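You operate a simulated robot arm through the tools that you are given. There is no shell and no other tool.

Carry out the task below with a simulated robot arm. There is one attempt and no reset: what you move stays moved.

Task
Cool the red and blue jam jars in the tub's tap bay, then lift both out on to the board.
Fine: red in the inner cell, blue in the outer; both go in before either comes out; lift them by the wooden knob. Set down upright: what you pick out.

Only the result counts: the job must be done as asked and must still hold three seconds after the hand-in. Knocking over, shifting, dropping, spilling or breaking anything else fails it.

Robot
A 6-joint arm with a two-finger gripper, fixed in place. Base frame: the origin is on the floor under the middle of its stand, x ahead of it, y to its left, z up; the work surface is at about z = 91. Readings come in cm, degrees, newtons and seconds.
With the tool pointing down near the work surface it reaches from about 14 to 68 cm from the base axis. Its first joint turns from -66.0 to 66.0 degrees. Payload 2.45 kg.
The tool frame sits at the grasp point between the pads (the TCP): z along the fingers, y along the line on which they close. The tips reach 3 cm beyond it. The gripper opens to 10.6 cm; its body begins 7.9 cm behind the TCP.
Orientation is that of the tool frame in the base frame, as [roll, pitch, yaw] about the fixed x, y, z axes, in that order (R = Rz(yaw) Ry(pitch) Rx(roll)). With the fingers straight down and closing along the base's y, the tool's x points along the base's -x, its y along +y and its z along -z.

Tools
- The arm moves only by the tool move_arm. Its argument "series" is a list of rows, each an object of numbers (a shift or turn left out is 0, a gripper value left out holds the last): "x", "y", "z": the shift along the tool's x, y, z in cm; "wx", "wy", "wz": the turn, a rotation vector about the tool's x, y, z in degrees. In form: [{"x": .., "y": .., "z": .., "wx": .., "wy": .., "wz": ..}, ...]. A call has 1 to 20 rows; each row shifts and turns the commanded pose from where the row before left it, along the tool's axes as they then stand. "claw" is the finger opening in cm, from 0 to 10.6, set as the call begins (left out, the last holds). Rows are played at 5 a second. More than 5 cm and 8.6 degrees between two rows, or a gripper value outside its range, and nothing of the call is played. Where a pose cannot be reached the arm comes as near as it can. A force on the tool above 40 N (or 10 N above the force at the start of the call, whichever is more), or a blocked arm, ends the call early, and 0.2 s more pass. The fingers move at their own pace (about 15.3 cm/s each) and stop on an object; they squeeze with about 31 N. The grip force told is the motor's: it shows also when the fingers shut on nothing. Time passes only in rows, and 0.2 s behind the last, so rows that do not move let the fingers close. It gives the time, the measured TCP pose, the force on the tool (base axes), the opening and the grip force at its end, in the units of the frame above (readings bear some noise), with the torque about the TCP (base axes, N m) and any sound that the robot's microphone picked up.
- Cameras (640 x 400 px; columns grow to the right, rows downward): "scene" is fixed at [6.53, 42.17, 140.3]; the picture's right is [-0.66, -0.75, 0.00], its down [-0.45, 0.39, -0.80] and it looks along [0.60, -0.53, -0.59] (base axes); focal length 310 px, centre (320, 200). "wrist" rides on the gripper at [7.6, -0.2, -10.6] in the tool frame; the picture's right is [0.02, 1.00, 0.00], its down [-0.78, 0.02, -0.62] and it looks along [-0.62, 0.01, 0.78] (tool axes); focal length 247 px, centre (320, 200). There is no depth. A picture from a camera that has moved, and an enlarged one, comes with that camera's place and axes in the base frame and with its lens.
- camera(camera): a new picture of that camera. No time passes.
- zoom(camera, box): a new picture of the part [left, top, right, bottom] of that camera's present view, enlarged. No time passes.
- job_done(): hands the job in; it is judged then, once.

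Nothing tells you positions but the pictures and the camera data. Unless the task says otherwise, let go and move clear before handing in.

The tools are called after "Call:" by a JSON object that holds its "name" and its "arguments". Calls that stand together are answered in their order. move_arm: Moves the arm, as the interface text tells. Its arguments: {"type":"object","properties":{"series":{"type":"array"},"claw":{"type":"number"}},"required":["series"]} The other tools are called the same way: camera (camera) takes a picture; zoom (camera, box) takes an enlarged picture of a part of a camera's view; job_done () hands the job in.

At the start:

```text
clock: 0.0
tcp_pos: [41.6, 0.58, 118.8]
orientation: [180.0, 0.0, -179.9]
contact_force: [-0.6, -0.1, 1.3]
moment: [0.01, 0.02, 0.02]
opening: 10.61
grip_force: 0.0
```

scene: 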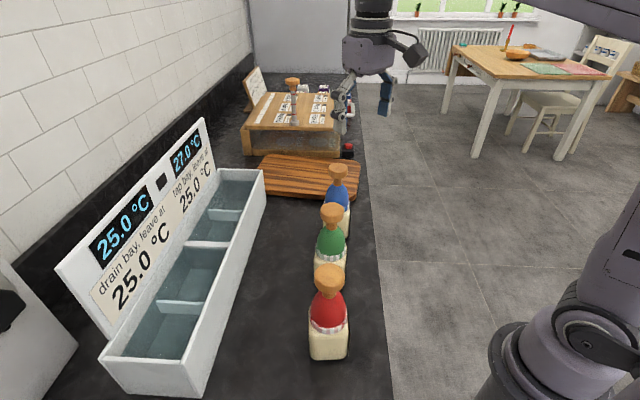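
wrist: 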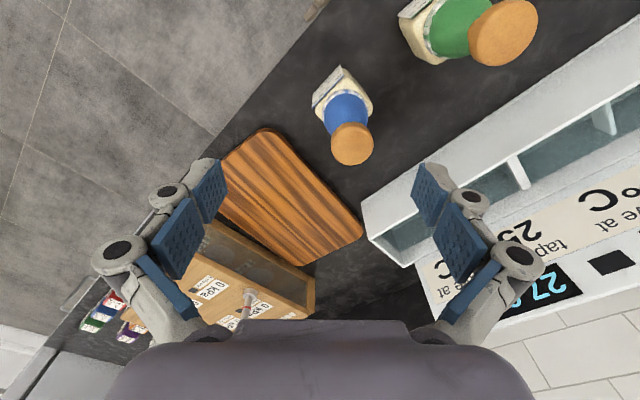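

I see a tub with four cells and two bays (drain bay and tap bay), three jars with wooden knobs (red, green, blue), a wooden board and another stand behind it. I'll zoom in to read the labels before moving anything.

Call:
{"name": "zoom", "arguments": {"camera": "scene", "box": [50, 100, 290, 250]}}

Call:
{"name": "zoom", "arguments": {"camera": "scene", "box": [230, 60, 390, 160]}}

Call:
{"name": "zoom", "arguments": {"camera": "scene", "box": [60, 150, 380, 400]}}

Call:
{"name": "zoom", "arguments": {"camera": "wrist", "box": [350, 0, 640, 320]}}

Call:
{"name": "zoom", "arguments": {"camera": "wrist", "box": [60, 200, 340, 360]}}

```text
2.67 times, centred on (170, 175) of scene
camera zoom: at [6.53, 42.17, 140.3], right [-0.66, -0.75, 0.0], down [-0.45, 0.39, -0.8], along [0.6, -0.53, -0.59], focal length 827 px, centre (720, 267)
```

zoom: 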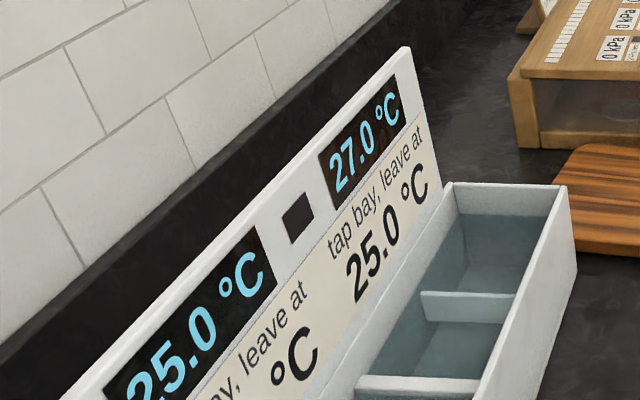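

```text
4.00 times, centred on (310, 110) of scene
camera zoom: at [6.53, 42.17, 140.3], right [-0.66, -0.75, 0.0], down [-0.45, 0.39, -0.8], along [0.6, -0.53, -0.59], focal length 1240 px, centre (360, 560)
```

zoom: 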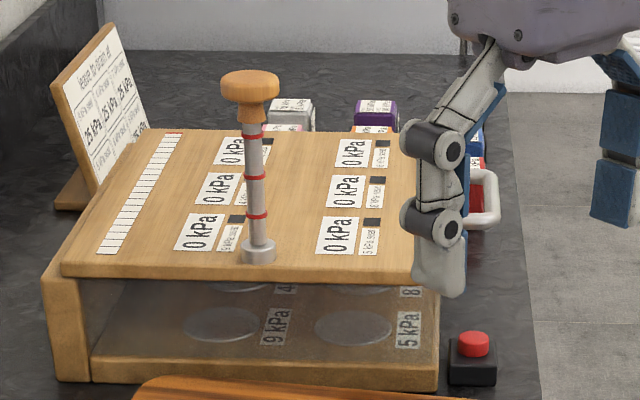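

```text
1.60 times, centred on (220, 275) of scene
camera zoom: at [6.53, 42.17, 140.3], right [-0.66, -0.75, 0.0], down [-0.45, 0.39, -0.8], along [0.6, -0.53, -0.59], focal length 496 px, centre (480, 80)
```

zoom: 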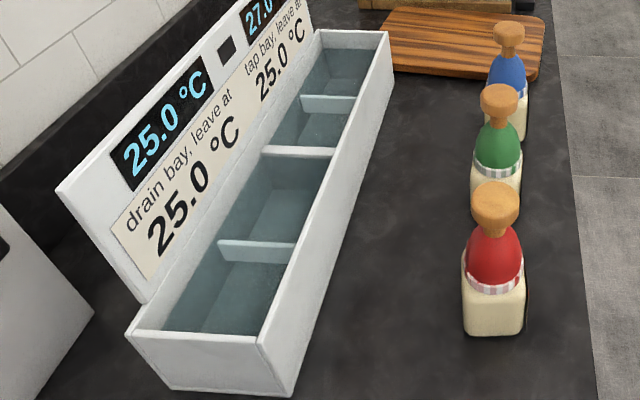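

```text
1.25 times, centred on (495, 160) of wrist
camera zoom: at [33.94, 0.46, 129.44], right [-0.02, 1.0, 0.0], down [0.78, 0.02, 0.62], along [0.62, 0.01, -0.78], focal length 309 px, centre (101, 250)
```

zoom: 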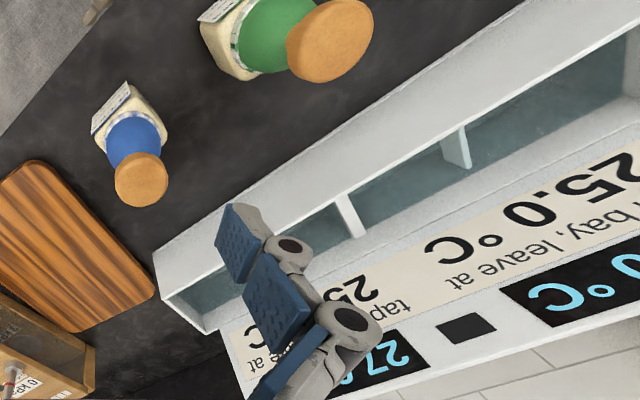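

```text
2.29 times, centred on (200, 280) of wrist
camera zoom: at [33.94, 0.46, 129.44], right [-0.02, 1.0, 0.0], down [0.78, 0.02, 0.62], along [0.62, 0.01, -0.78], focal length 564 px, centre (594, 17)
```

zoom: 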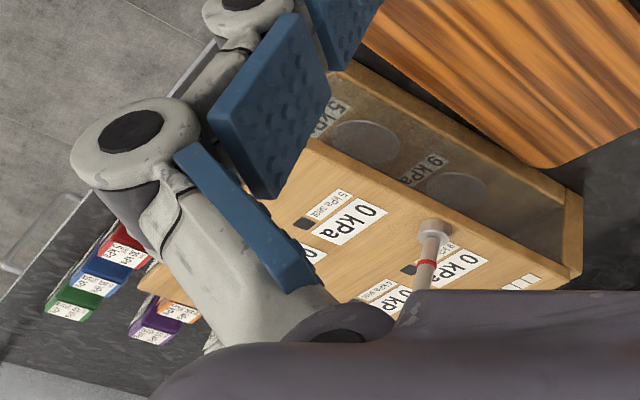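

The tub runs diagonally. The drain bay is the half near the scene camera, and the tap bay is the half near the board, reading 27.0 with "leave at 25.0". I put blue at about (44,4), green at about (35,14) and red at about (26,23). I'll raise the arm and yaw it so that it closes along the tub, then look again.

Call:
{"name": "move_arm", "arguments": {"series": [{"z": -4}, {"z": -4}, {"wz": -7.5}, {"wz": -7.5}, {"wz": -7.5}, {"wz": -7.5}, {"wz": -7.5}, {"wz": -7.5}]}}

Call:
{"name": "camera", "arguments": {"camera": "wrist"}}

Call:
{"name": "camera", "arguments": {"camera": "scene"}}

```text
clock: 1.8
tcp_pos: [41.52, 0.65, 126.76]
orientation: [-180.0, 0.1, -134.8]
contact_force: [0.5, 0.8, 0.1]
moment: [-0.02, 0.01, 0.03]
opening: 10.6
grip_force: 0.1
```

```text
taken
camera wrist: at [36.28, -4.89, 137.4], right [-0.72, 0.69, 0.0], down [0.54, 0.57, 0.62], along [0.43, 0.45, -0.78], focal length 247 px, centre (320, 200)
```

wrist: 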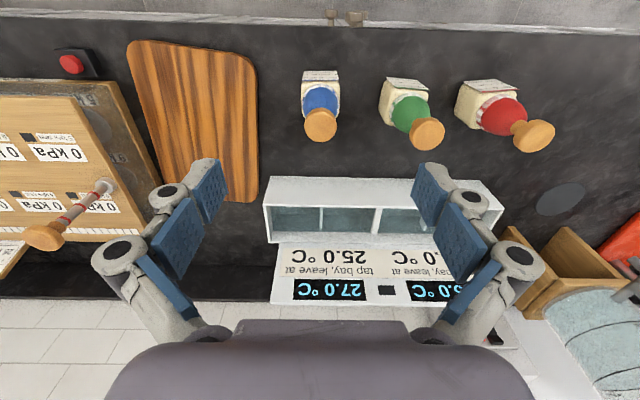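

```text
taken
```

scene: 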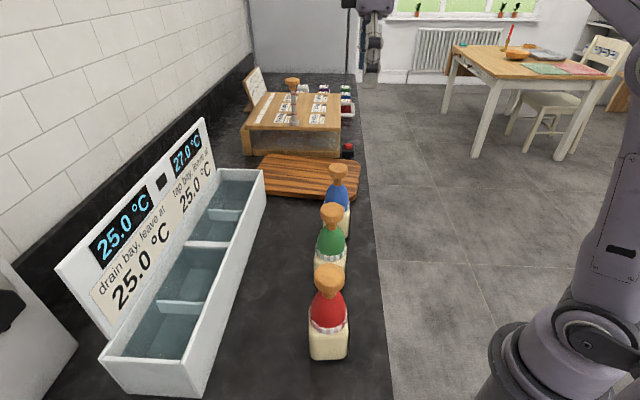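

The wrist camera now has the tub, the three jars and the board square in view. I'll enlarge the jars and their labels, the tub and the board.

Call:
{"name": "zoom", "arguments": {"camera": "wrist", "box": [270, 50, 570, 170]}}

Call:
{"name": "zoom", "arguments": {"camera": "wrist", "box": [250, 160, 510, 310]}}

Call:
{"name": "zoom", "arguments": {"camera": "wrist", "box": [0, 20, 280, 260]}}

Call:
{"name": "zoom", "arguments": {"camera": "wrist", "box": [480, 160, 640, 350]}}

```text
2.13 times, centred on (420, 110) of wrist
camera zoom: at [36.28, -4.89, 137.4], right [-0.72, 0.69, 0.0], down [0.54, 0.57, 0.62], along [0.43, 0.45, -0.78], focal length 527 px, centre (107, 392)
```

zoom: 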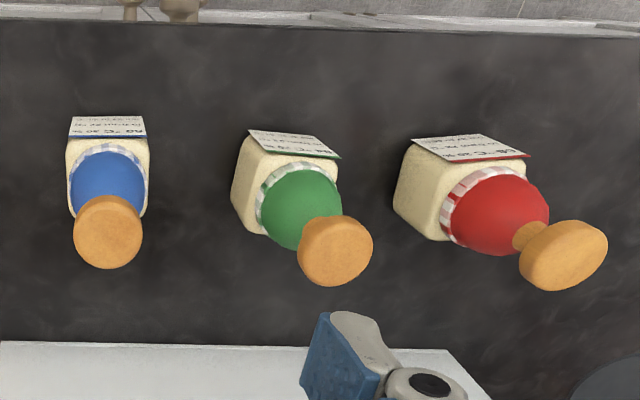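

```text
2.46 times, centred on (380, 235) of wrist
camera zoom: at [36.28, -4.89, 137.4], right [-0.72, 0.69, 0.0], down [0.54, 0.57, 0.62], along [0.43, 0.45, -0.78], focal length 608 px, centre (172, 114)
```

zoom: 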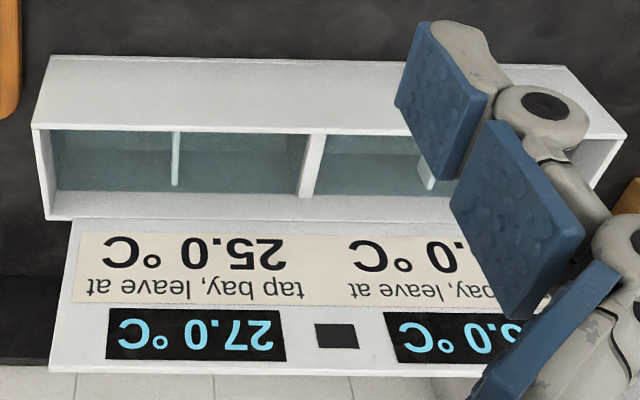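

```text
1.67 times, centred on (140, 140) of wrist
camera zoom: at [36.28, -4.89, 137.4], right [-0.72, 0.69, 0.0], down [0.54, 0.57, 0.62], along [0.43, 0.45, -0.78], focal length 412 px, centre (620, 300)
```

zoom: 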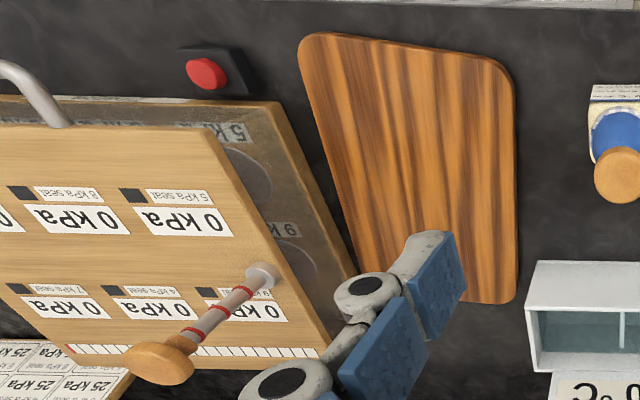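

```text
2.11 times, centred on (560, 255) of wrist
camera zoom: at [36.28, -4.89, 137.4], right [-0.72, 0.69, 0.0], down [0.54, 0.57, 0.62], along [0.43, 0.45, -0.78], focal length 520 px, centre (-185, 84)
```

zoom: 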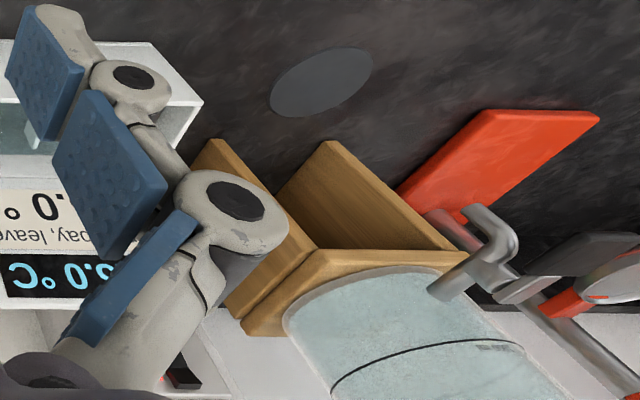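

Each jar carries a card with writing on it. I'll enlarge those to read them.

Call:
{"name": "zoom", "arguments": {"camera": "wrist", "box": [295, 65, 345, 95]}}

Call:
{"name": "zoom", "arguments": {"camera": "wrist", "box": [380, 70, 430, 100]}}

Call:
{"name": "zoom", "arguments": {"camera": "wrist", "box": [455, 72, 525, 102]}}

Call:
{"name": "zoom", "arguments": {"camera": "scene", "box": [140, 110, 220, 220]}}

```text
12.80 times, centred on (320, 80) of wrist
camera zoom: at [36.28, -4.89, 137.4], right [-0.72, 0.69, 0.0], down [0.54, 0.57, 0.62], along [0.43, 0.45, -0.78], focal length 3161 px, centre (320, 1736)
```

zoom: 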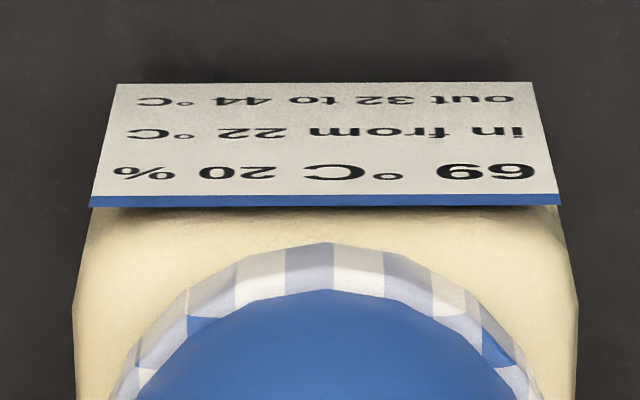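

```text
12.80 times, centred on (405, 85) of wrist
camera zoom: at [36.28, -4.89, 137.4], right [-0.72, 0.69, 0.0], down [0.54, 0.57, 0.62], along [0.43, 0.45, -0.78], focal length 3161 px, centre (-768, 1672)
```

zoom: 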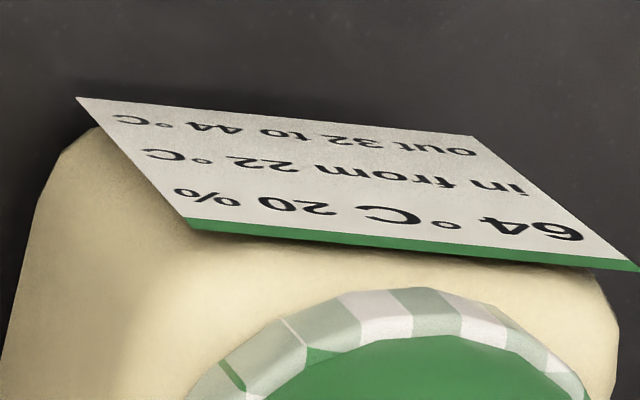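

```text
9.14 times, centred on (490, 87) of wrist
camera zoom: at [36.28, -4.89, 137.4], right [-0.72, 0.69, 0.0], down [0.54, 0.57, 0.62], along [0.43, 0.45, -0.78], focal length 2258 px, centre (-1234, 1233)
```

zoom: 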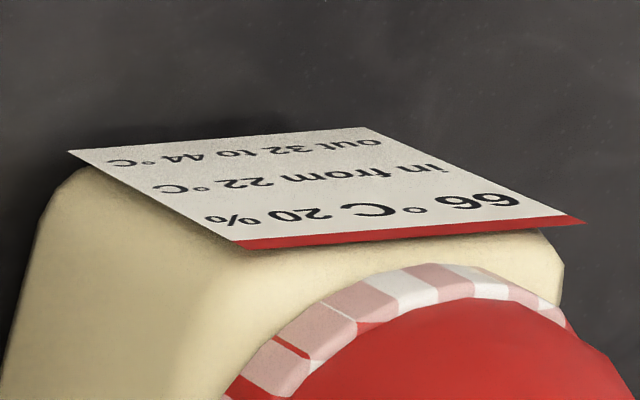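

```text
3.64 times, centred on (180, 165) of scene
camera zoom: at [6.53, 42.17, 140.3], right [-0.66, -0.75, 0.0], down [-0.45, 0.39, -0.8], along [0.6, -0.53, -0.59], focal length 1128 px, centre (829, 327)
```

zoom: 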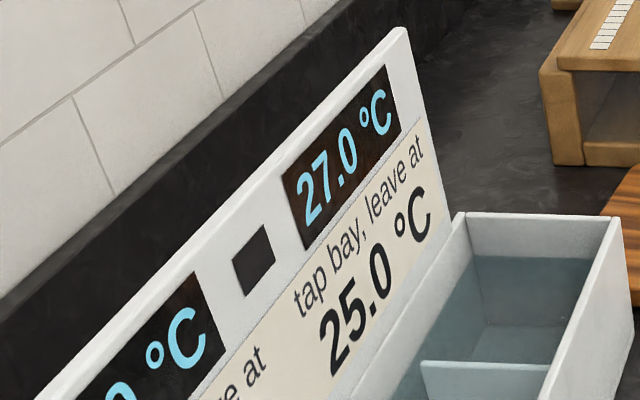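

The cards read: red 66 °C 20 %, green 64 °C 20 %, blue 69 °C 20 %. All three say "in from 22 °C" and "out 32 to 44 °C". The tap bay reads 27.0. I'll wait a few seconds to see whether the displays drift by themselves.

Call:
{"name": "move_arm", "arguments": {"series": [{}, {}, {}, {}, {}, {}, {}, {}, {}, {}, {}, {}, {}, {}, {}, {}, {}, {}, {}, {}]}}

Call:
{"name": "zoom", "arguments": {"camera": "scene", "box": [50, 110, 290, 330]}}

Call:
{"name": "zoom", "arguments": {"camera": "wrist", "box": [250, 0, 450, 60]}}

```text
clock: 6.0
tcp_pos: [41.55, 0.72, 126.65]
orientation: [-180.0, -0.1, -134.9]
contact_force: [0.1, 0.6, 0.4]
moment: [0.01, -0.01, -0.01]
opening: 10.64
grip_force: 0.1
```

```text
1.82 times, centred on (170, 220) of scene
camera zoom: at [6.53, 42.17, 140.3], right [-0.66, -0.75, 0.0], down [-0.45, 0.39, -0.8], along [0.6, -0.53, -0.59], focal length 564 px, centre (593, 164)
```

zoom: 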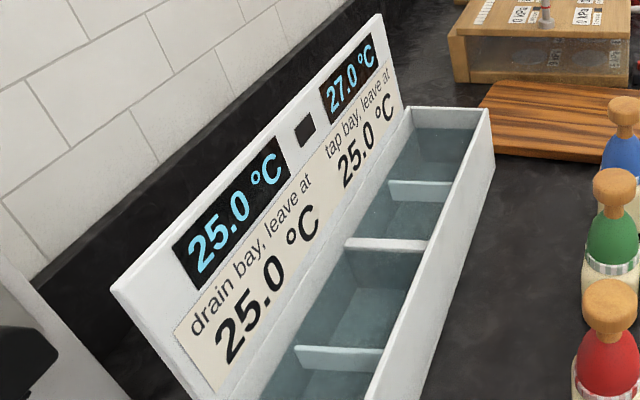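

```text
3.20 times, centred on (350, 30) of wrist
camera zoom: at [36.27, -4.87, 137.4], right [-0.72, 0.69, 0.0], down [0.54, 0.57, 0.62], along [0.43, 0.45, -0.78], focal length 790 px, centre (224, 744)
```

zoom: 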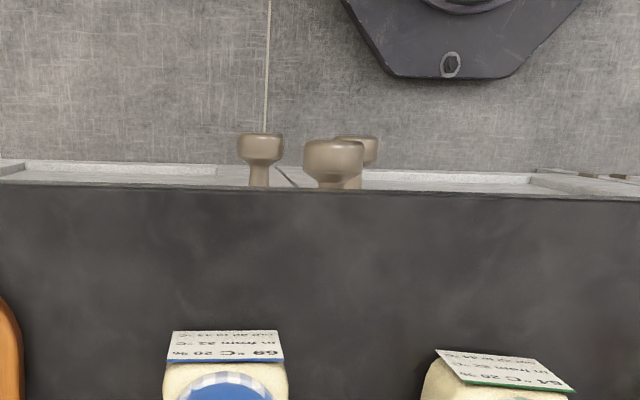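

The displays hold steady at 27.0 and 25.0, so nothing drifts by itself. The red knob is at about (25.8, 23.1), so I'll move above it and check the alignment with the wrist camera.

Call:
{"name": "move_arm", "arguments": {"series": [{"x": -0.8, "y": 4.5}, {"x": -0.8, "y": 4.5}, {"x": -0.8, "y": 4.5}, {"x": -0.8, "y": 4.5}, {"x": -0.8, "y": 4.5}, {"x": -0.75, "y": 4.5}, {"z": 3}, {"z": 3}], "claw": 8}}

Call:
{"name": "camera", "arguments": {"camera": "wrist"}}

Call:
{"name": "camera", "arguments": {"camera": "scene"}}

```text
clock: 7.8
tcp_pos: [25.87, 23.0, 120.87]
orientation: [180.0, -0.1, -135.0]
contact_force: [0.8, -0.3, 0.0]
moment: [0.01, -0.02, 0.01]
opening: 8.02
grip_force: 0.1
```

```text
taken
camera wrist: at [20.55, 17.49, 131.44], right [-0.72, 0.69, 0.0], down [0.54, 0.57, 0.62], along [0.43, 0.45, -0.78], focal length 247 px, centre (320, 200)
```

wrist: 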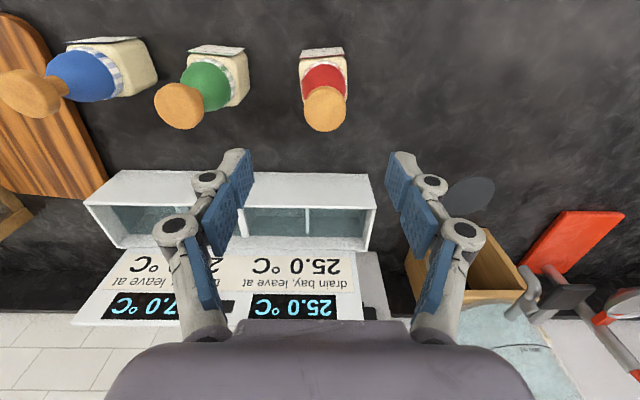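

```text
taken
```

scene: 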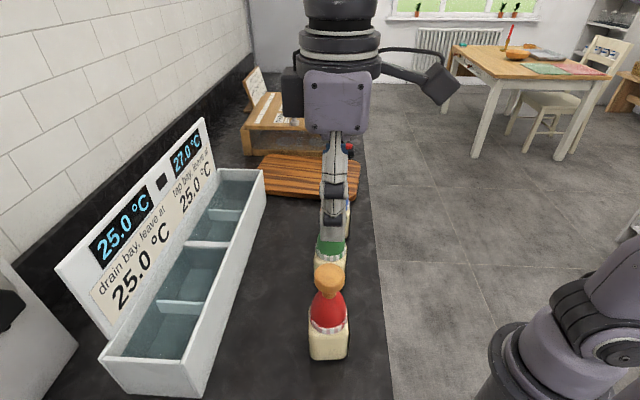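

The gripper is above red. I'll zoom in on the red knob to measure its height, width and offset from the tool axis.

Call:
{"name": "zoom", "arguments": {"camera": "wrist", "box": [270, 35, 380, 145]}}

Call:
{"name": "zoom", "arguments": {"camera": "scene", "box": [280, 240, 380, 370]}}

```text
3.64 times, centred on (325, 90) of wrist
camera zoom: at [20.55, 17.49, 131.44], right [-0.72, 0.69, 0.0], down [0.54, 0.57, 0.62], along [0.43, 0.45, -0.78], focal length 898 px, centre (302, 600)
```

zoom: 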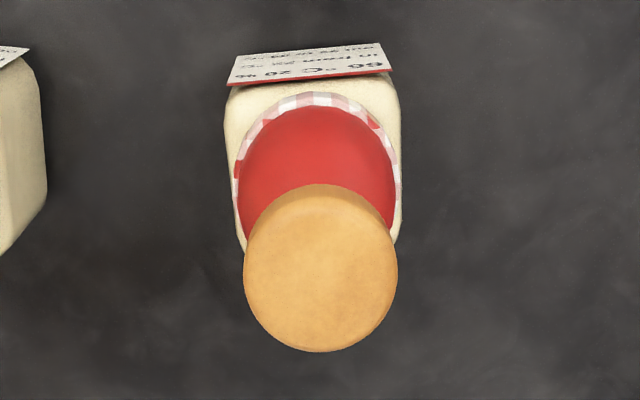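

```text
3.08 times, centred on (330, 305) of scene
camera zoom: at [6.53, 42.17, 140.3], right [-0.66, -0.75, 0.0], down [-0.45, 0.39, -0.8], along [0.6, -0.53, -0.59], focal length 954 px, centre (289, -123)
```

zoom: 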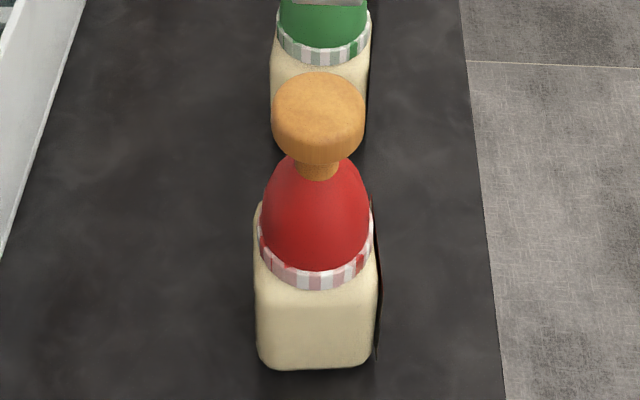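

The red cap is about 3.9 cm across with its top at z of about 108.5, almost on the tool axis and off by about 0.35 cm in tool y. I'll correct that, come part way down and check again.

Call:
{"name": "move_arm", "arguments": {"series": [{"x": 0.1, "y": 0.35, "z": 2}, {"z": 3}, {"z": 3}, {}]}}

Call:
{"name": "camera", "arguments": {"camera": "wrist"}}

Call:
{"name": "zoom", "arguments": {"camera": "scene", "box": [270, 180, 390, 370]}}

```text
clock: 8.8
tcp_pos: [25.74, 23.29, 112.73]
orientation: [-180.0, 0.0, -134.9]
contact_force: [-0.3, 0.5, -0.3]
moment: [0.0, -0.01, 0.0]
opening: 8.01
grip_force: 0.1
```

```text
taken
camera wrist: at [20.38, 17.68, 123.4], right [-0.72, 0.69, 0.0], down [0.54, 0.57, 0.62], along [0.43, 0.45, -0.78], focal length 247 px, centre (320, 200)
```

wrist: 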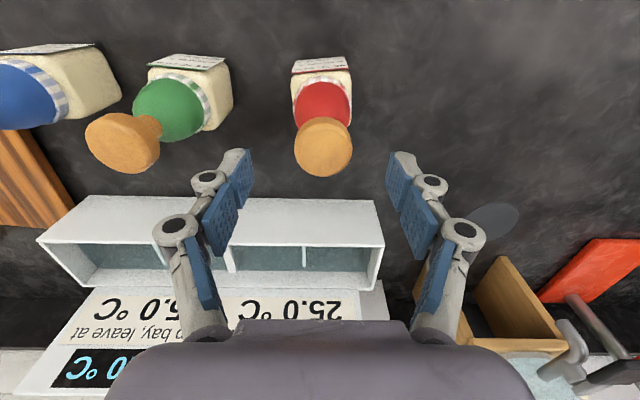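

```text
2.11 times, centred on (330, 275) of scene
camera zoom: at [6.53, 42.17, 140.3], right [-0.66, -0.75, 0.0], down [-0.45, 0.39, -0.8], along [0.6, -0.53, -0.59], focal length 653 px, centre (299, 42)
```

zoom: 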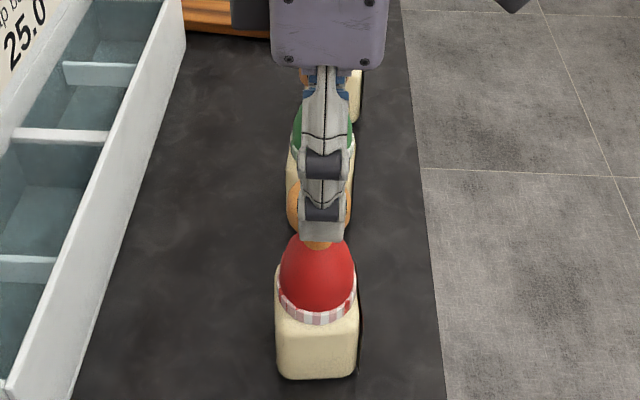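

The knob sits between the pads and slightly toward the image top, as it should at this height. I'll measure once more before the final descent.

Call:
{"name": "zoom", "arguments": {"camera": "wrist", "box": [270, 100, 380, 200]}}

```text
4.00 times, centred on (325, 150) of wrist
camera zoom: at [20.38, 17.68, 123.4], right [-0.72, 0.69, 0.0], down [0.54, 0.57, 0.62], along [0.43, 0.45, -0.78], focal length 988 px, centre (300, 400)
```

zoom: 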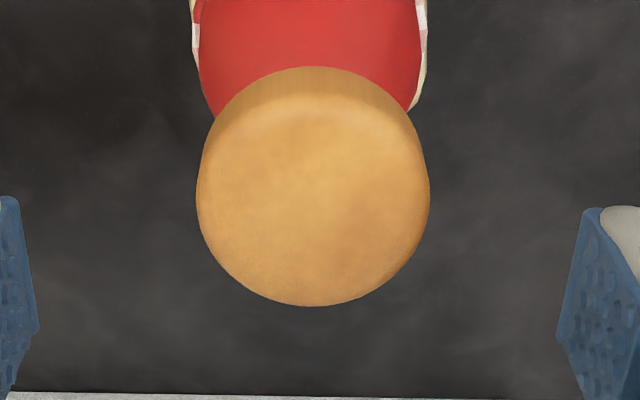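

The cap is centred to within 0.1 cm with its top at z of about 108.6. Next I'll descend to z of about 107.6, close on the cap and lift.

Call:
{"name": "move_arm", "arguments": {"series": [{"y": 0.1, "z": 2.5}, {"z": 2.6}, {}]}}

Call:
{"name": "move_arm", "arguments": {"series": [{}, {}, {}], "claw": 0}}

Call:
{"name": "camera", "arguments": {"camera": "wrist"}}

```text
clock: 9.6
tcp_pos: [25.46, 23.33, 107.6]
orientation: [-180.0, 0.0, -135.0]
contact_force: [0.7, 0.4, -0.2]
moment: [-0.01, 0.02, 0.02]
opening: 8.0
grip_force: 0.0
```

```text
clock: 10.4
tcp_pos: [25.49, 23.31, 107.83]
orientation: [179.9, 0.1, -134.9]
contact_force: [-1.1, 1.0, 14.8]
moment: [0.08, 0.03, -0.05]
opening: 3.8
grip_force: 31.5
```

```text
taken
camera wrist: at [20.17, 17.78, 118.42], right [-0.72, 0.69, 0.0], down [0.54, 0.57, 0.62], along [0.43, 0.45, -0.78], focal length 247 px, centre (320, 200)
```

wrist: 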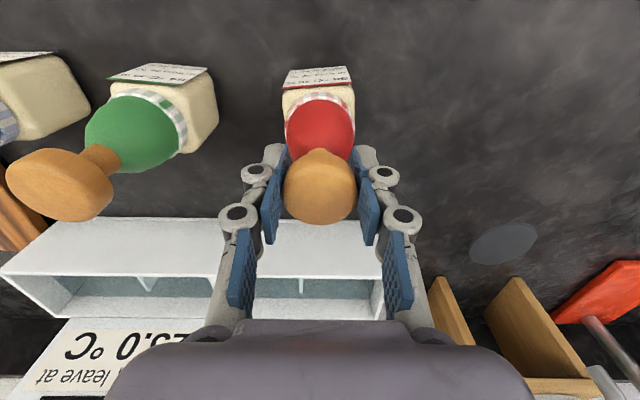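

I've closed on the cap at 3.8 cm. The tips are probably just touching the dome, which would explain the upward force, so I'll lift gently and then raise red clear of the tub rim.

Call:
{"name": "move_arm", "arguments": {"series": [{"z": -0.5}, {"z": -1.0}, {"z": -1.5}, {}]}}

Call:
{"name": "camera", "arguments": {"camera": "wrist"}}

Call:
{"name": "zoom", "arguments": {"camera": "scene", "box": [270, 180, 390, 370]}}

```text
clock: 11.4
tcp_pos: [25.5, 23.42, 110.7]
orientation: [-179.9, 0.0, -134.9]
contact_force: [0.3, 0.2, -4.9]
moment: [-0.01, 0.04, 0.03]
opening: 3.76
grip_force: 30.9
```

```text
taken
camera wrist: at [20.21, 17.79, 121.31], right [-0.72, 0.69, 0.0], down [0.54, 0.57, 0.62], along [0.43, 0.45, -0.78], focal length 247 px, centre (320, 200)
```

wrist: 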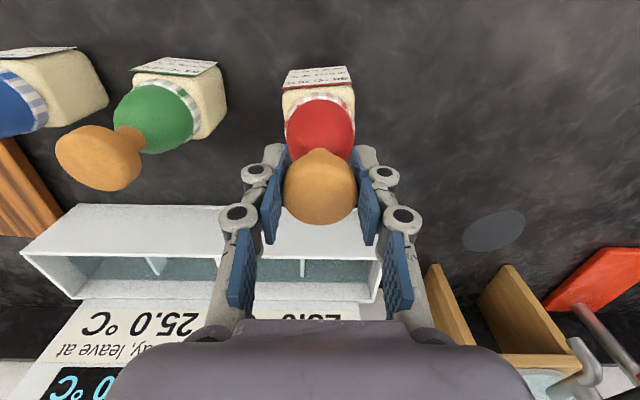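

```text
2.11 times, centred on (330, 275) of scene
camera zoom: at [6.53, 42.17, 140.3], right [-0.66, -0.75, 0.0], down [-0.45, 0.39, -0.8], along [0.6, -0.53, -0.59], focal length 653 px, centre (299, 42)
```

zoom: 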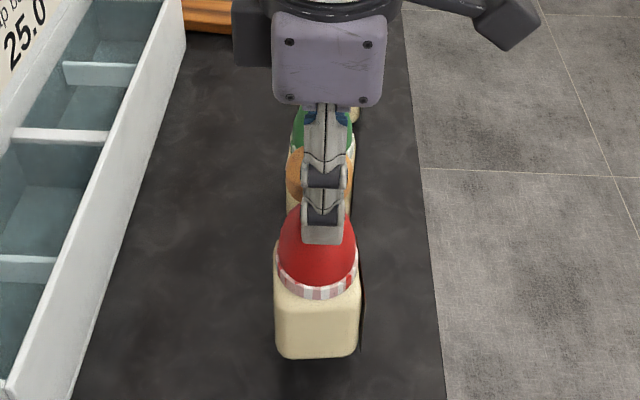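

Red is lifted cleanly and weighs about 0.5 kg. I'll raise it above the tub rim, carry it over the inner cell of the tap bay at about (56.5, 25.5), and check the position from both cameras.

Call:
{"name": "move_arm", "arguments": {"series": [{"z": -2.5}, {"z": -3}, {"z": -3}, {"z": -2.5}, {"x": -1.5, "y": -1.3}, {"x": -2.4, "y": -2.1}, {"x": -2.6, "y": -2.3}, {"x": -2.6, "y": -2.3}, {"x": -2.6, "y": -2.3}, {"x": -2.6, "y": -2.3}, {"x": -2.6, "y": -2.3}, {"x": -2.4, "y": -2.1}, {"x": -2.2, "y": -1.9}, {"x": -1.87, "y": -1.6}, {}]}}

Call:
{"name": "camera", "arguments": {"camera": "wrist"}}

Call:
{"name": "camera", "arguments": {"camera": "scene"}}

```text
clock: 14.6
tcp_pos: [51.37, 23.82, 119.17]
orientation: [180.0, 0.0, -134.9]
contact_force: [0.0, 0.1, -4.6]
moment: [-0.03, 0.02, -0.01]
opening: 3.79
grip_force: 31.0
out of reach, approached as far as the arm can: row 12, 13, 14
```

```text
taken
camera wrist: at [46.08, 18.33, 129.74], right [-0.72, 0.69, 0.0], down [0.54, 0.57, 0.62], along [0.43, 0.45, -0.78], focal length 247 px, centre (320, 200)
```

wrist: 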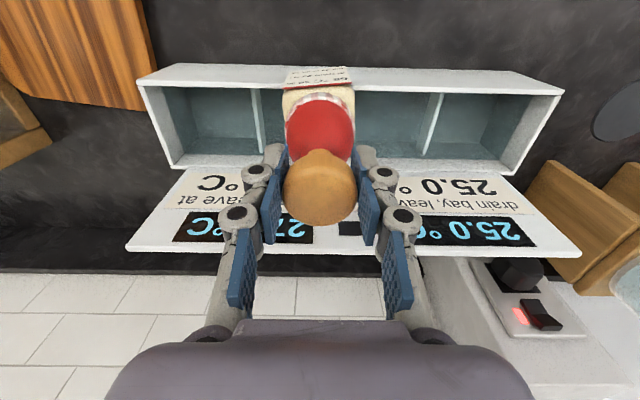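

```text
taken
```

scene: 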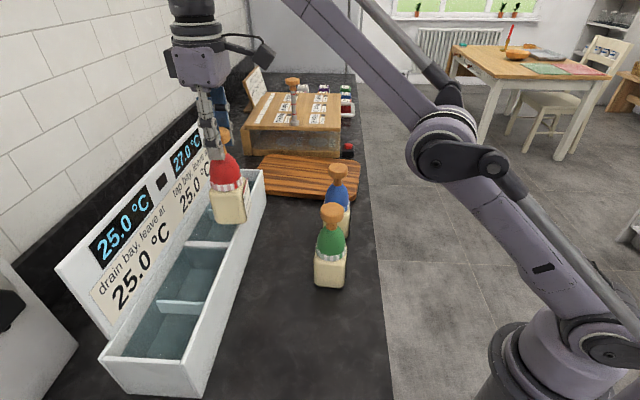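

With the tool straight down, the arm cannot reach far enough at this height: it stopped at a radius of about 56.6 and the cells are at 62 to 67. I'd need to grip with the tool tilted outward. Before going back, I'll look at the tub from here and at the switch near the drain end.

Call:
{"name": "zoom", "arguments": {"camera": "wrist", "box": [440, 230, 640, 370]}}

Call:
{"name": "zoom", "arguments": {"camera": "wrist", "box": [120, 50, 600, 270]}}

Call:
{"name": "zoom", "arguments": {"camera": "scene", "box": [160, 80, 290, 280]}}

```text
2.86 times, centred on (540, 300) of wrist
camera zoom: at [46.08, 18.33, 129.74], right [-0.72, 0.69, 0.0], down [0.54, 0.57, 0.62], along [0.43, 0.45, -0.78], focal length 706 px, centre (-309, -86)
```

zoom: 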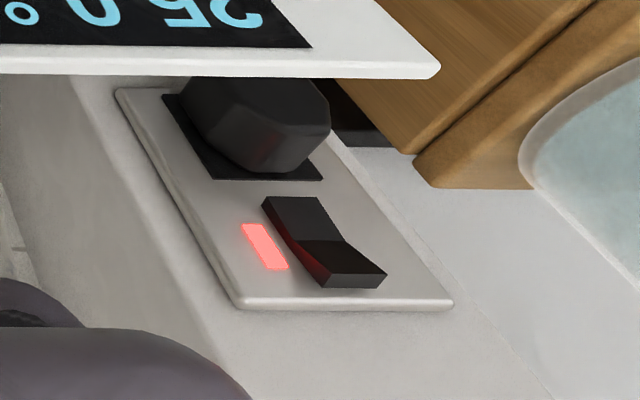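

```text
1.33 times, centred on (360, 160) of wrist
camera zoom: at [46.08, 18.33, 129.74], right [-0.72, 0.69, 0.0], down [0.54, 0.57, 0.62], along [0.43, 0.45, -0.78], focal length 329 px, centre (267, 253)
```

zoom: 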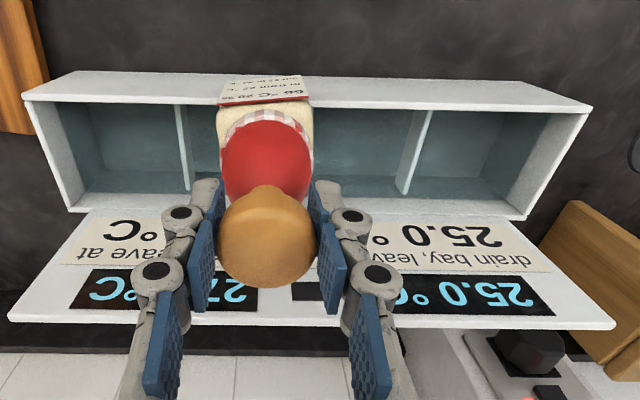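

```text
2.00 times, centred on (225, 180) of scene
camera zoom: at [6.54, 42.17, 140.3], right [-0.66, -0.75, 0.0], down [-0.45, 0.39, -0.8], along [0.6, -0.53, -0.59], focal length 620 px, centre (510, 240)
```

zoom: 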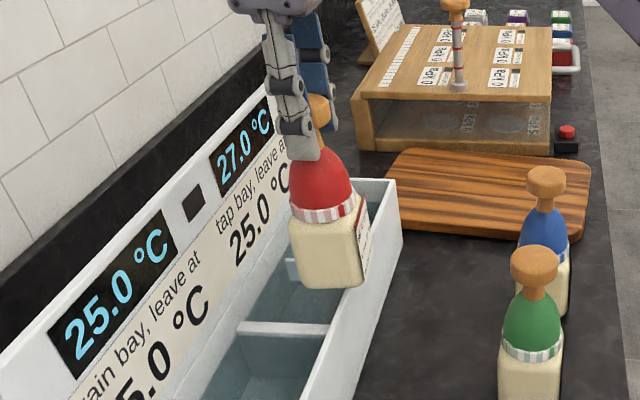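

That switch is just a wall socket, so I'll leave it alone. Red goes back to its spot so I can regrip it with an outward tilt. First I'll move back part way to see where the commanded pose stands.

Call:
{"name": "move_arm", "arguments": {"series": [{"x": 2, "y": 1.8}, {"x": 2.4, "y": 2.2}, {"x": 2.6, "y": 2.3}, {"x": 2.6, "y": 2.3}, {"x": 2.4, "y": 2.3}, {"x": 2, "y": 2}, {}]}}

```text
clock: 16.2
tcp_pos: [32.4, 23.16, 118.89]
orientation: [-179.8, 0.1, -134.9]
contact_force: [0.1, 0.6, -5.2]
moment: [-0.04, -0.01, 0.02]
opening: 3.77
grip_force: 30.7
```

The commanded pose follows the reached pose. Now I'll return to red's original spot and lower it gently.

Call:
{"name": "move_arm", "arguments": {"series": [{"x": 2.4, "y": 2.5}, {"x": 2.34, "y": 2.52}, {}, {"z": 3}, {"z": 3}, {"z": 2.5}, {"z": 1.5}, {"z": 0.7}, {}]}}

Call:
{"name": "zoom", "arguments": {"camera": "scene", "box": [270, 180, 390, 370]}}

```text
clock: 18.2
tcp_pos: [25.51, 23.24, 108.29]
orientation: [-180.0, -0.1, -134.8]
contact_force: [0.6, -0.2, -5.1]
moment: [-0.04, 0.04, -0.02]
opening: 3.77
grip_force: 30.7
```

```text
2.11 times, centred on (330, 275) of scene
camera zoom: at [6.53, 42.17, 140.3], right [-0.66, -0.75, 0.0], down [-0.45, 0.39, -0.8], along [0.6, -0.53, -0.59], focal length 653 px, centre (299, 42)
```

zoom: 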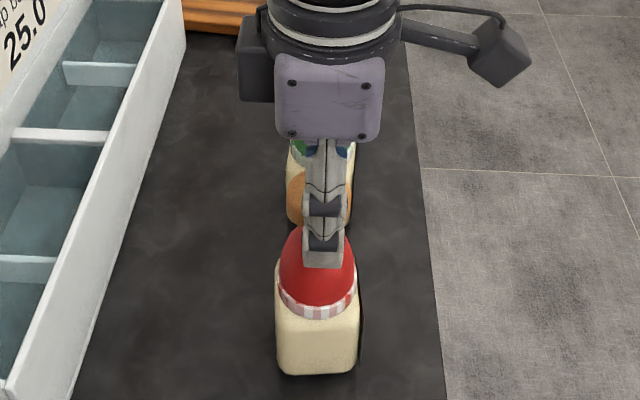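

Call:
{"name": "move_arm", "arguments": {"series": [{"z": 0.2}, {"z": 0.15}, {}]}}

```text
clock: 19.0
tcp_pos: [25.5, 23.17, 108.06]
orientation: [-179.9, 0.1, -135.0]
contact_force: [-0.2, -0.2, -5.3]
moment: [-0.01, 0.0, 0.02]
opening: 3.78
grip_force: 30.8
```

Red is still hanging, with the full weight on the tool. I'll keep lowering in small steps until it touches.

Call:
{"name": "move_arm", "arguments": {"series": [{"z": 0.12}, {"z": 0.12}, {}]}}

```text
clock: 19.8
tcp_pos: [25.54, 23.28, 107.8]
orientation: [-180.0, 0.0, -134.9]
contact_force: [-0.5, 0.3, -4.3]
moment: [0.0, 0.0, -0.01]
opening: 3.76
grip_force: 31.0
```

Call:
{"name": "move_arm", "arguments": {"series": [{"z": 0.08}, {"z": 0.08}, {}]}}

```text
clock: 20.6
tcp_pos: [25.4, 23.17, 107.71]
orientation: [-180.0, 0.0, -135.0]
contact_force: [-0.8, -1.1, 19.1]
moment: [0.24, -0.28, -0.04]
opening: 3.84
grip_force: 31.0
```

Red has touched down. I'll open and lift away vertically.

Call:
{"name": "move_arm", "arguments": {"series": [{}, {}], "claw": 8}}

Call:
{"name": "move_arm", "arguments": {"series": [{"z": -2}, {"z": -4}, {"z": -4}, {"z": -2}, {}]}}

Call:
{"name": "camera", "arguments": {"camera": "scene"}}

Call:
{"name": "camera", "arguments": {"camera": "wrist"}}

```text
clock: 21.2
tcp_pos: [25.31, 23.14, 107.52]
orientation: [-179.9, 0.0, -134.9]
contact_force: [0.6, -0.3, -0.5]
moment: [-0.01, 0.0, -0.01]
opening: 8.0
grip_force: 0.0
```

```text
clock: 22.4
tcp_pos: [25.45, 23.18, 119.66]
orientation: [180.0, 0.0, -134.9]
contact_force: [-0.3, -0.2, -0.2]
moment: [-0.01, 0.0, 0.0]
opening: 8.02
grip_force: 0.0
```

```text
taken
```

scene: 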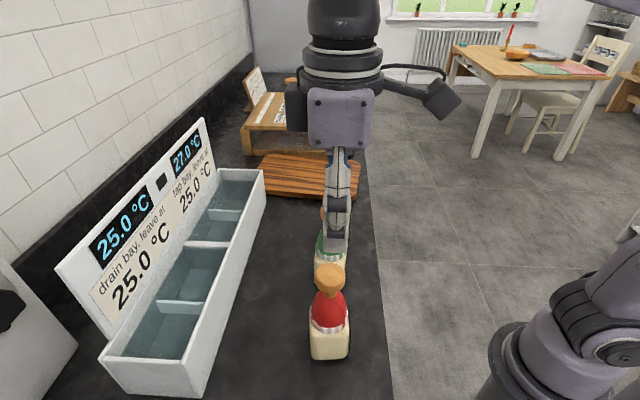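

```text
taken
camera wrist: at [20.09, 17.54, 130.29], right [-0.72, 0.69, 0.0], down [0.54, 0.57, 0.62], along [0.43, 0.45, -0.78], focal length 247 px, centre (320, 200)
```

wrist: 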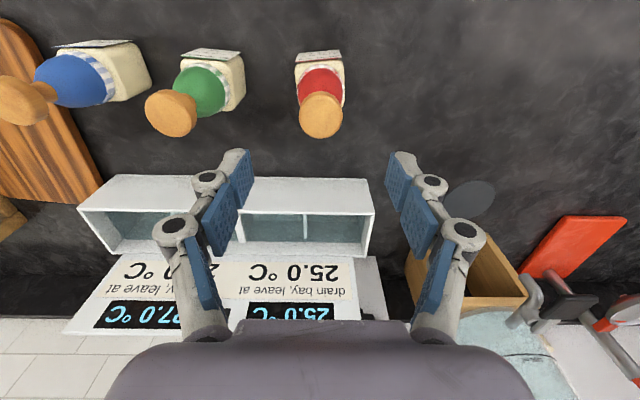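

Red stands well and the tap bay still reads 27.0. With an empty hand I'll tilt the tool 30° outward about its closing axis and test whether the space above the outer cell is reachable at carrying height.

Call:
{"name": "move_arm", "arguments": {"series": [{"wy": -7.5}, {"wy": -7.5}, {"wy": -7.5}, {"wy": -7.5}, {}, {"x": -2.05, "y": -3.145, "z": 1.185}, {"x": -2.05, "y": -3.145, "z": 1.185}, {"x": -2.05, "y": -3.145, "z": 1.185}, {"x": -2.05, "y": -3.145, "z": 1.185}, {"x": -2.05, "y": -3.145, "z": 1.185}, {"x": -2.05, "y": -3.145, "z": 1.185}, {"x": -2.05, "y": -3.145, "z": 1.185}, {"x": -2.05, "y": -3.145, "z": 1.185}, {"x": -2.05, "y": -3.145, "z": 1.185}, {"x": -2.05, "y": -3.145, "z": 1.185}, {}]}}

Call:
{"name": "camera", "arguments": {"camera": "wrist"}}

Call:
{"name": "camera", "arguments": {"camera": "scene"}}

```text
clock: 25.8
tcp_pos: [64.57, 17.86, 119.35]
orientation: [179.9, 30.0, -134.8]
contact_force: [0.0, 0.2, -0.4]
moment: [0.0, 0.0, 0.03]
opening: 8.0
grip_force: 0.0
```

```text
taken
camera wrist: at [56.16, 9.29, 124.8], right [-0.72, 0.69, -0.01], down [0.25, 0.27, 0.93], along [0.65, 0.67, -0.37], focal length 247 px, centre (320, 200)
```

wrist: 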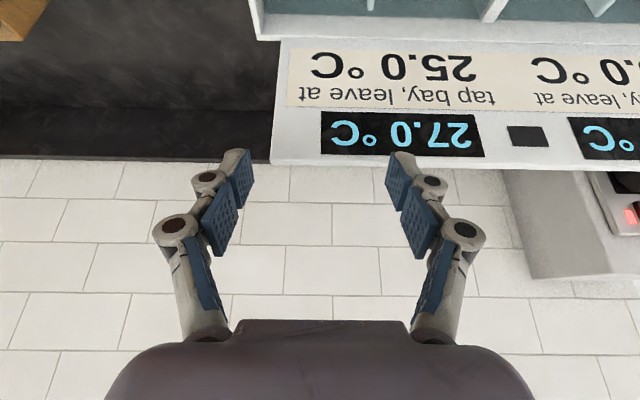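

```text
taken
```

scene: 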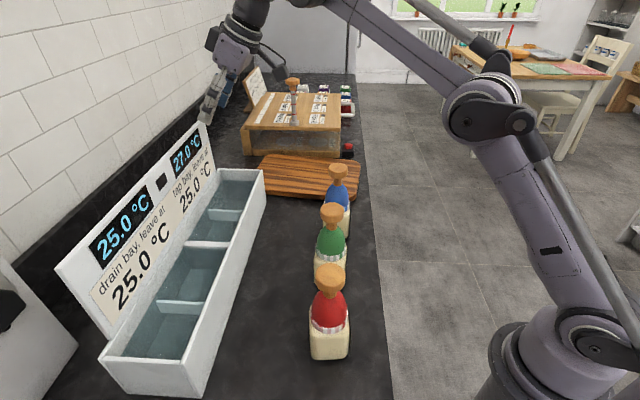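

The 30° tilt reaches the outer cell with no problem, and the cell centres work out to about (64.5, 17.5) outer and (56.5, 25.5) inner. Next I'll pass over blue with the same tilt and measure its knob, so the transfers can go quickly once the jars are in the water.

Call:
{"name": "move_arm", "arguments": {"series": [{"x": 3.84, "y": 0.71, "z": -1.57}, {"x": 3.84, "y": 0.71, "z": -1.57}, {"x": 3.84, "y": 0.71, "z": -1.57}, {"x": 3.84, "y": 0.71, "z": -1.57}, {"x": 3.84, "y": 0.71, "z": -1.57}, {"x": 3.84, "y": 0.71, "z": -1.57}, {}]}}

Call:
{"name": "camera", "arguments": {"camera": "wrist"}}

Call:
{"name": "zoom", "arguments": {"camera": "wrist", "box": [260, 60, 380, 200]}}

Call:
{"name": "camera", "arguments": {"camera": "scene"}}

```text
clock: 27.4
tcp_pos: [43.87, 3.51, 116.2]
orientation: [180.0, 30.1, -134.9]
contact_force: [0.2, -0.3, 0.0]
moment: [0.03, -0.01, -0.01]
opening: 8.01
grip_force: 0.0
```

```text
taken
camera wrist: at [35.55, -5.1, 121.52], right [-0.72, 0.69, -0.01], down [0.25, 0.27, 0.93], along [0.65, 0.67, -0.37], focal length 247 px, centre (320, 200)
```

wrist: 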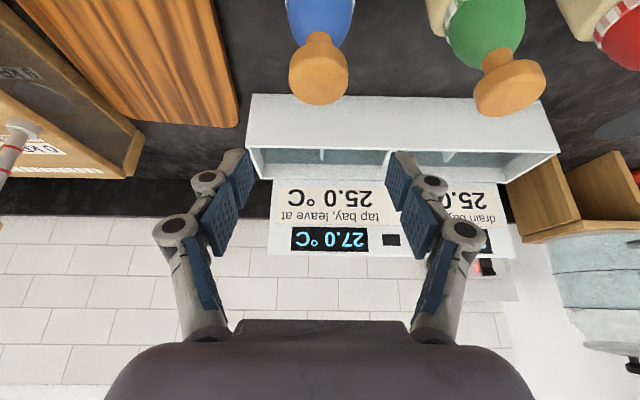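

```text
2.86 times, centred on (320, 130) of wrist
camera zoom: at [35.55, -5.1, 121.52], right [-0.72, 0.69, -0.01], down [0.25, 0.27, 0.93], along [0.65, 0.67, -0.37], focal length 706 px, centre (320, 400)
```

zoom: 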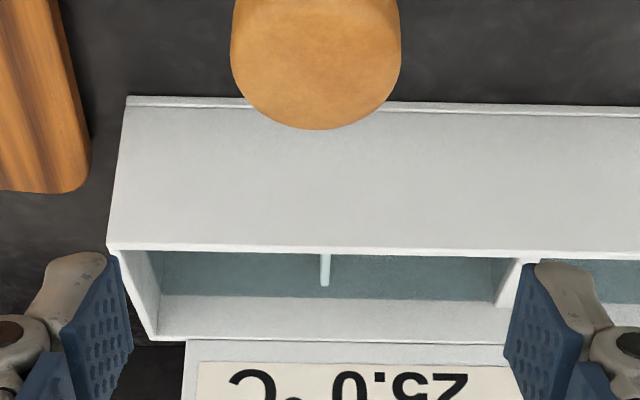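

```text
taken
```

scene: 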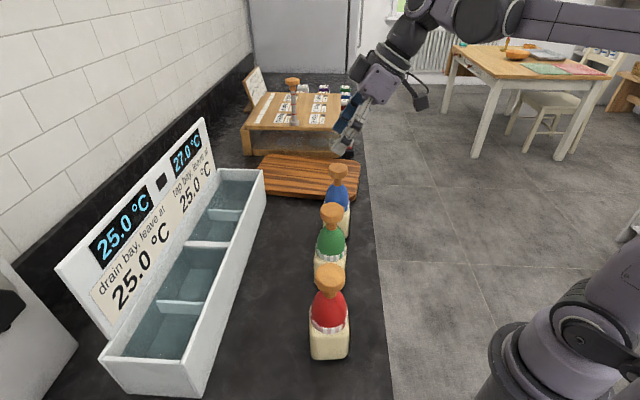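

Call:
{"name": "zoom", "arguments": {"camera": "wrist", "box": [270, 10, 370, 110]}}

Call:
{"name": "zoom", "arguments": {"camera": "wrist", "box": [0, 0, 260, 220]}}

```text
4.00 times, centred on (320, 60) of wrist
camera zoom: at [35.55, -5.1, 121.52], right [-0.72, 0.69, -0.01], down [0.25, 0.27, 0.93], along [0.65, 0.67, -0.37], focal length 988 px, centre (320, 760)
```

zoom: 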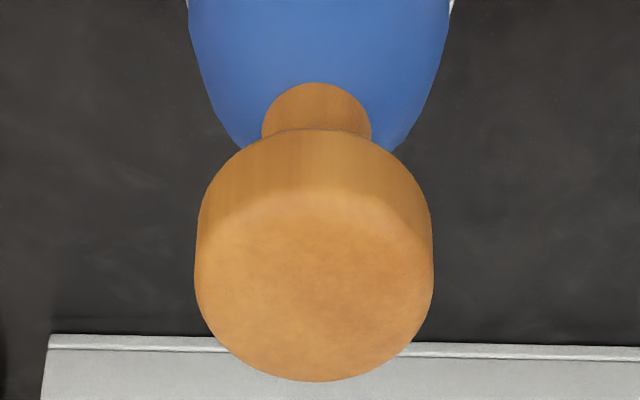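

```text
1.82 times, centred on (130, 110) of wrist
camera zoom: at [35.55, -5.1, 121.52], right [-0.72, 0.69, -0.01], down [0.25, 0.27, 0.93], along [0.65, 0.67, -0.37], focal length 449 px, centre (666, 364)
```

zoom: 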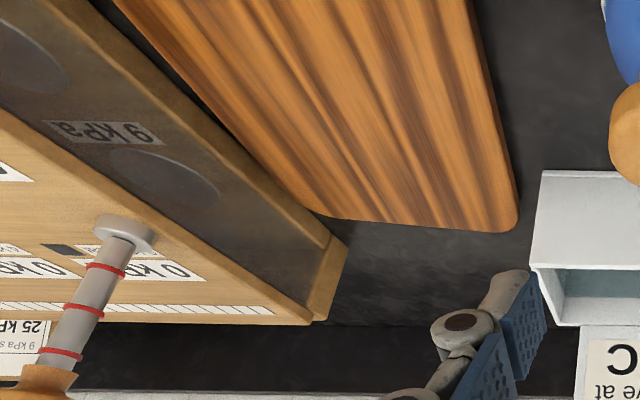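

The measurements agree: the blue knob is at (44.1, 3.4) with its top at z of about 108.6, and the red knob is at (25.5, 23.25). The board is a rectangle with its near corner at about (49, -7), and there is room for two jars near (58, -5.5) and (62, -15.5). I'll go back over red with the tilt and line up.

Call:
{"name": "move_arm", "arguments": {"series": [{"x": -0.146, "y": 4.49, "z": 0.084}, {"x": -0.146, "y": 4.49, "z": 0.084}, {"x": -0.146, "y": 4.49, "z": 0.084}, {"x": -0.146, "y": 4.49, "z": 0.084}, {"x": -0.146, "y": 4.49, "z": 0.084}, {"x": -0.146, "y": 4.49, "z": 0.084}, {"x": 1.6, "z": 2.77}, {}], "claw": 7}}

Call:
{"name": "camera", "arguments": {"camera": "wrist"}}

Call:
{"name": "zoom", "arguments": {"camera": "wrist", "box": [260, 60, 380, 160]}}

```text
clock: 29.2
tcp_pos: [25.56, 23.25, 113.08]
orientation: [179.9, 29.9, -135.0]
contact_force: [0.7, -0.2, -0.2]
moment: [0.01, -0.01, -0.03]
opening: 6.97
grip_force: 0.1
```

```text
taken
camera wrist: at [17.25, 14.67, 118.46], right [-0.72, 0.69, -0.01], down [0.25, 0.27, 0.93], along [0.65, 0.67, -0.37], focal length 247 px, centre (320, 200)
```

wrist: 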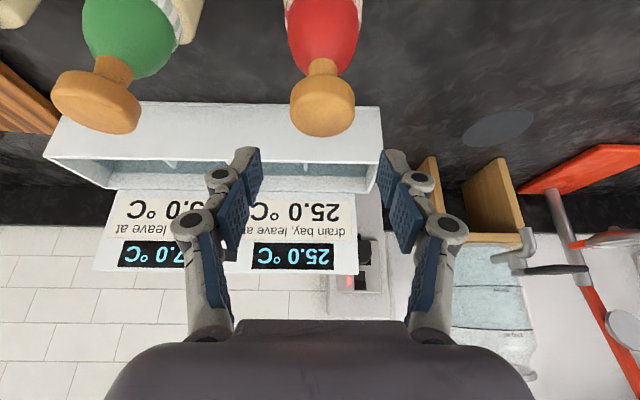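

```text
4.00 times, centred on (320, 110) of wrist
camera zoom: at [17.25, 14.67, 118.46], right [-0.72, 0.69, -0.01], down [0.25, 0.27, 0.93], along [0.65, 0.67, -0.37], focal length 988 px, centre (320, 560)
```

zoom: 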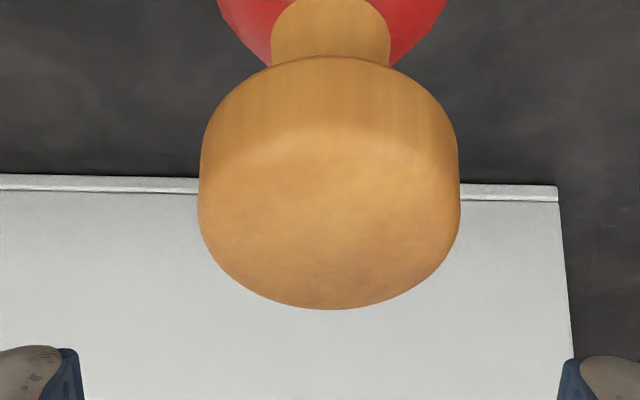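

The red knob is centred in tool y, with its top at z of about 108.5. I'll descend to about 108.4 with a 0.2 cm correction, then close.

Call:
{"name": "move_arm", "arguments": {"series": [{"x": 1.25, "z": 1.97}, {"x": 1.25, "z": 1.96}, {}]}}

Call:
{"name": "move_arm", "arguments": {"series": [{}, {}, {}], "claw": 0}}

Call:
{"name": "camera", "arguments": {"camera": "wrist"}}

Call:
{"name": "zoom", "arguments": {"camera": "scene", "box": [270, 200, 390, 370]}}

```text
clock: 30.0
tcp_pos: [25.44, 22.91, 108.38]
orientation: [-180.0, 30.0, -135.1]
contact_force: [-0.3, 0.8, 0.0]
moment: [0.0, 0.0, 0.02]
opening: 7.0
grip_force: 0.1
```

```text
clock: 30.8
tcp_pos: [25.39, 23.06, 108.35]
orientation: [179.9, 30.2, -135.1]
contact_force: [-3.1, 0.1, 5.5]
moment: [0.07, 0.07, 0.06]
opening: 3.82
grip_force: 30.7
```

```text
taken
camera wrist: at [17.08, 14.41, 113.79], right [-0.72, 0.69, -0.01], down [0.25, 0.27, 0.93], along [0.65, 0.67, -0.37], focal length 247 px, centre (320, 200)
```

wrist: 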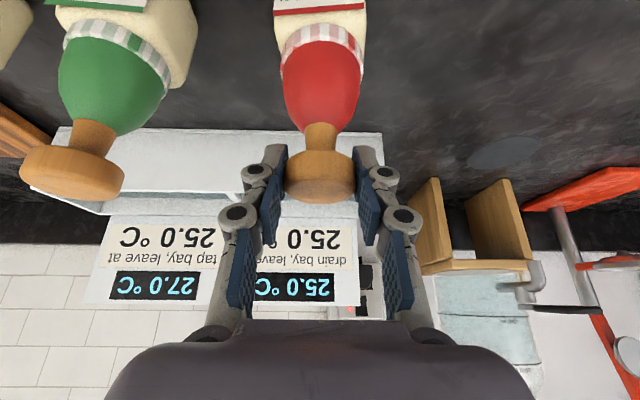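

```text
2.35 times, centred on (330, 285) of scene
camera zoom: at [6.51, 42.16, 140.3], right [-0.66, -0.75, 0.0], down [-0.45, 0.39, -0.8], along [0.6, -0.53, -0.59], focal length 730 px, centre (296, 0)
```

zoom: 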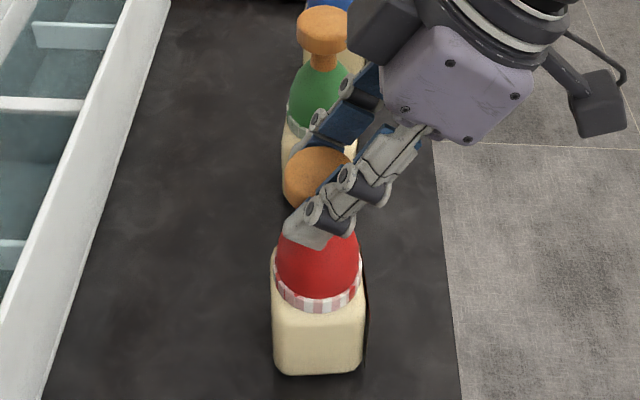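

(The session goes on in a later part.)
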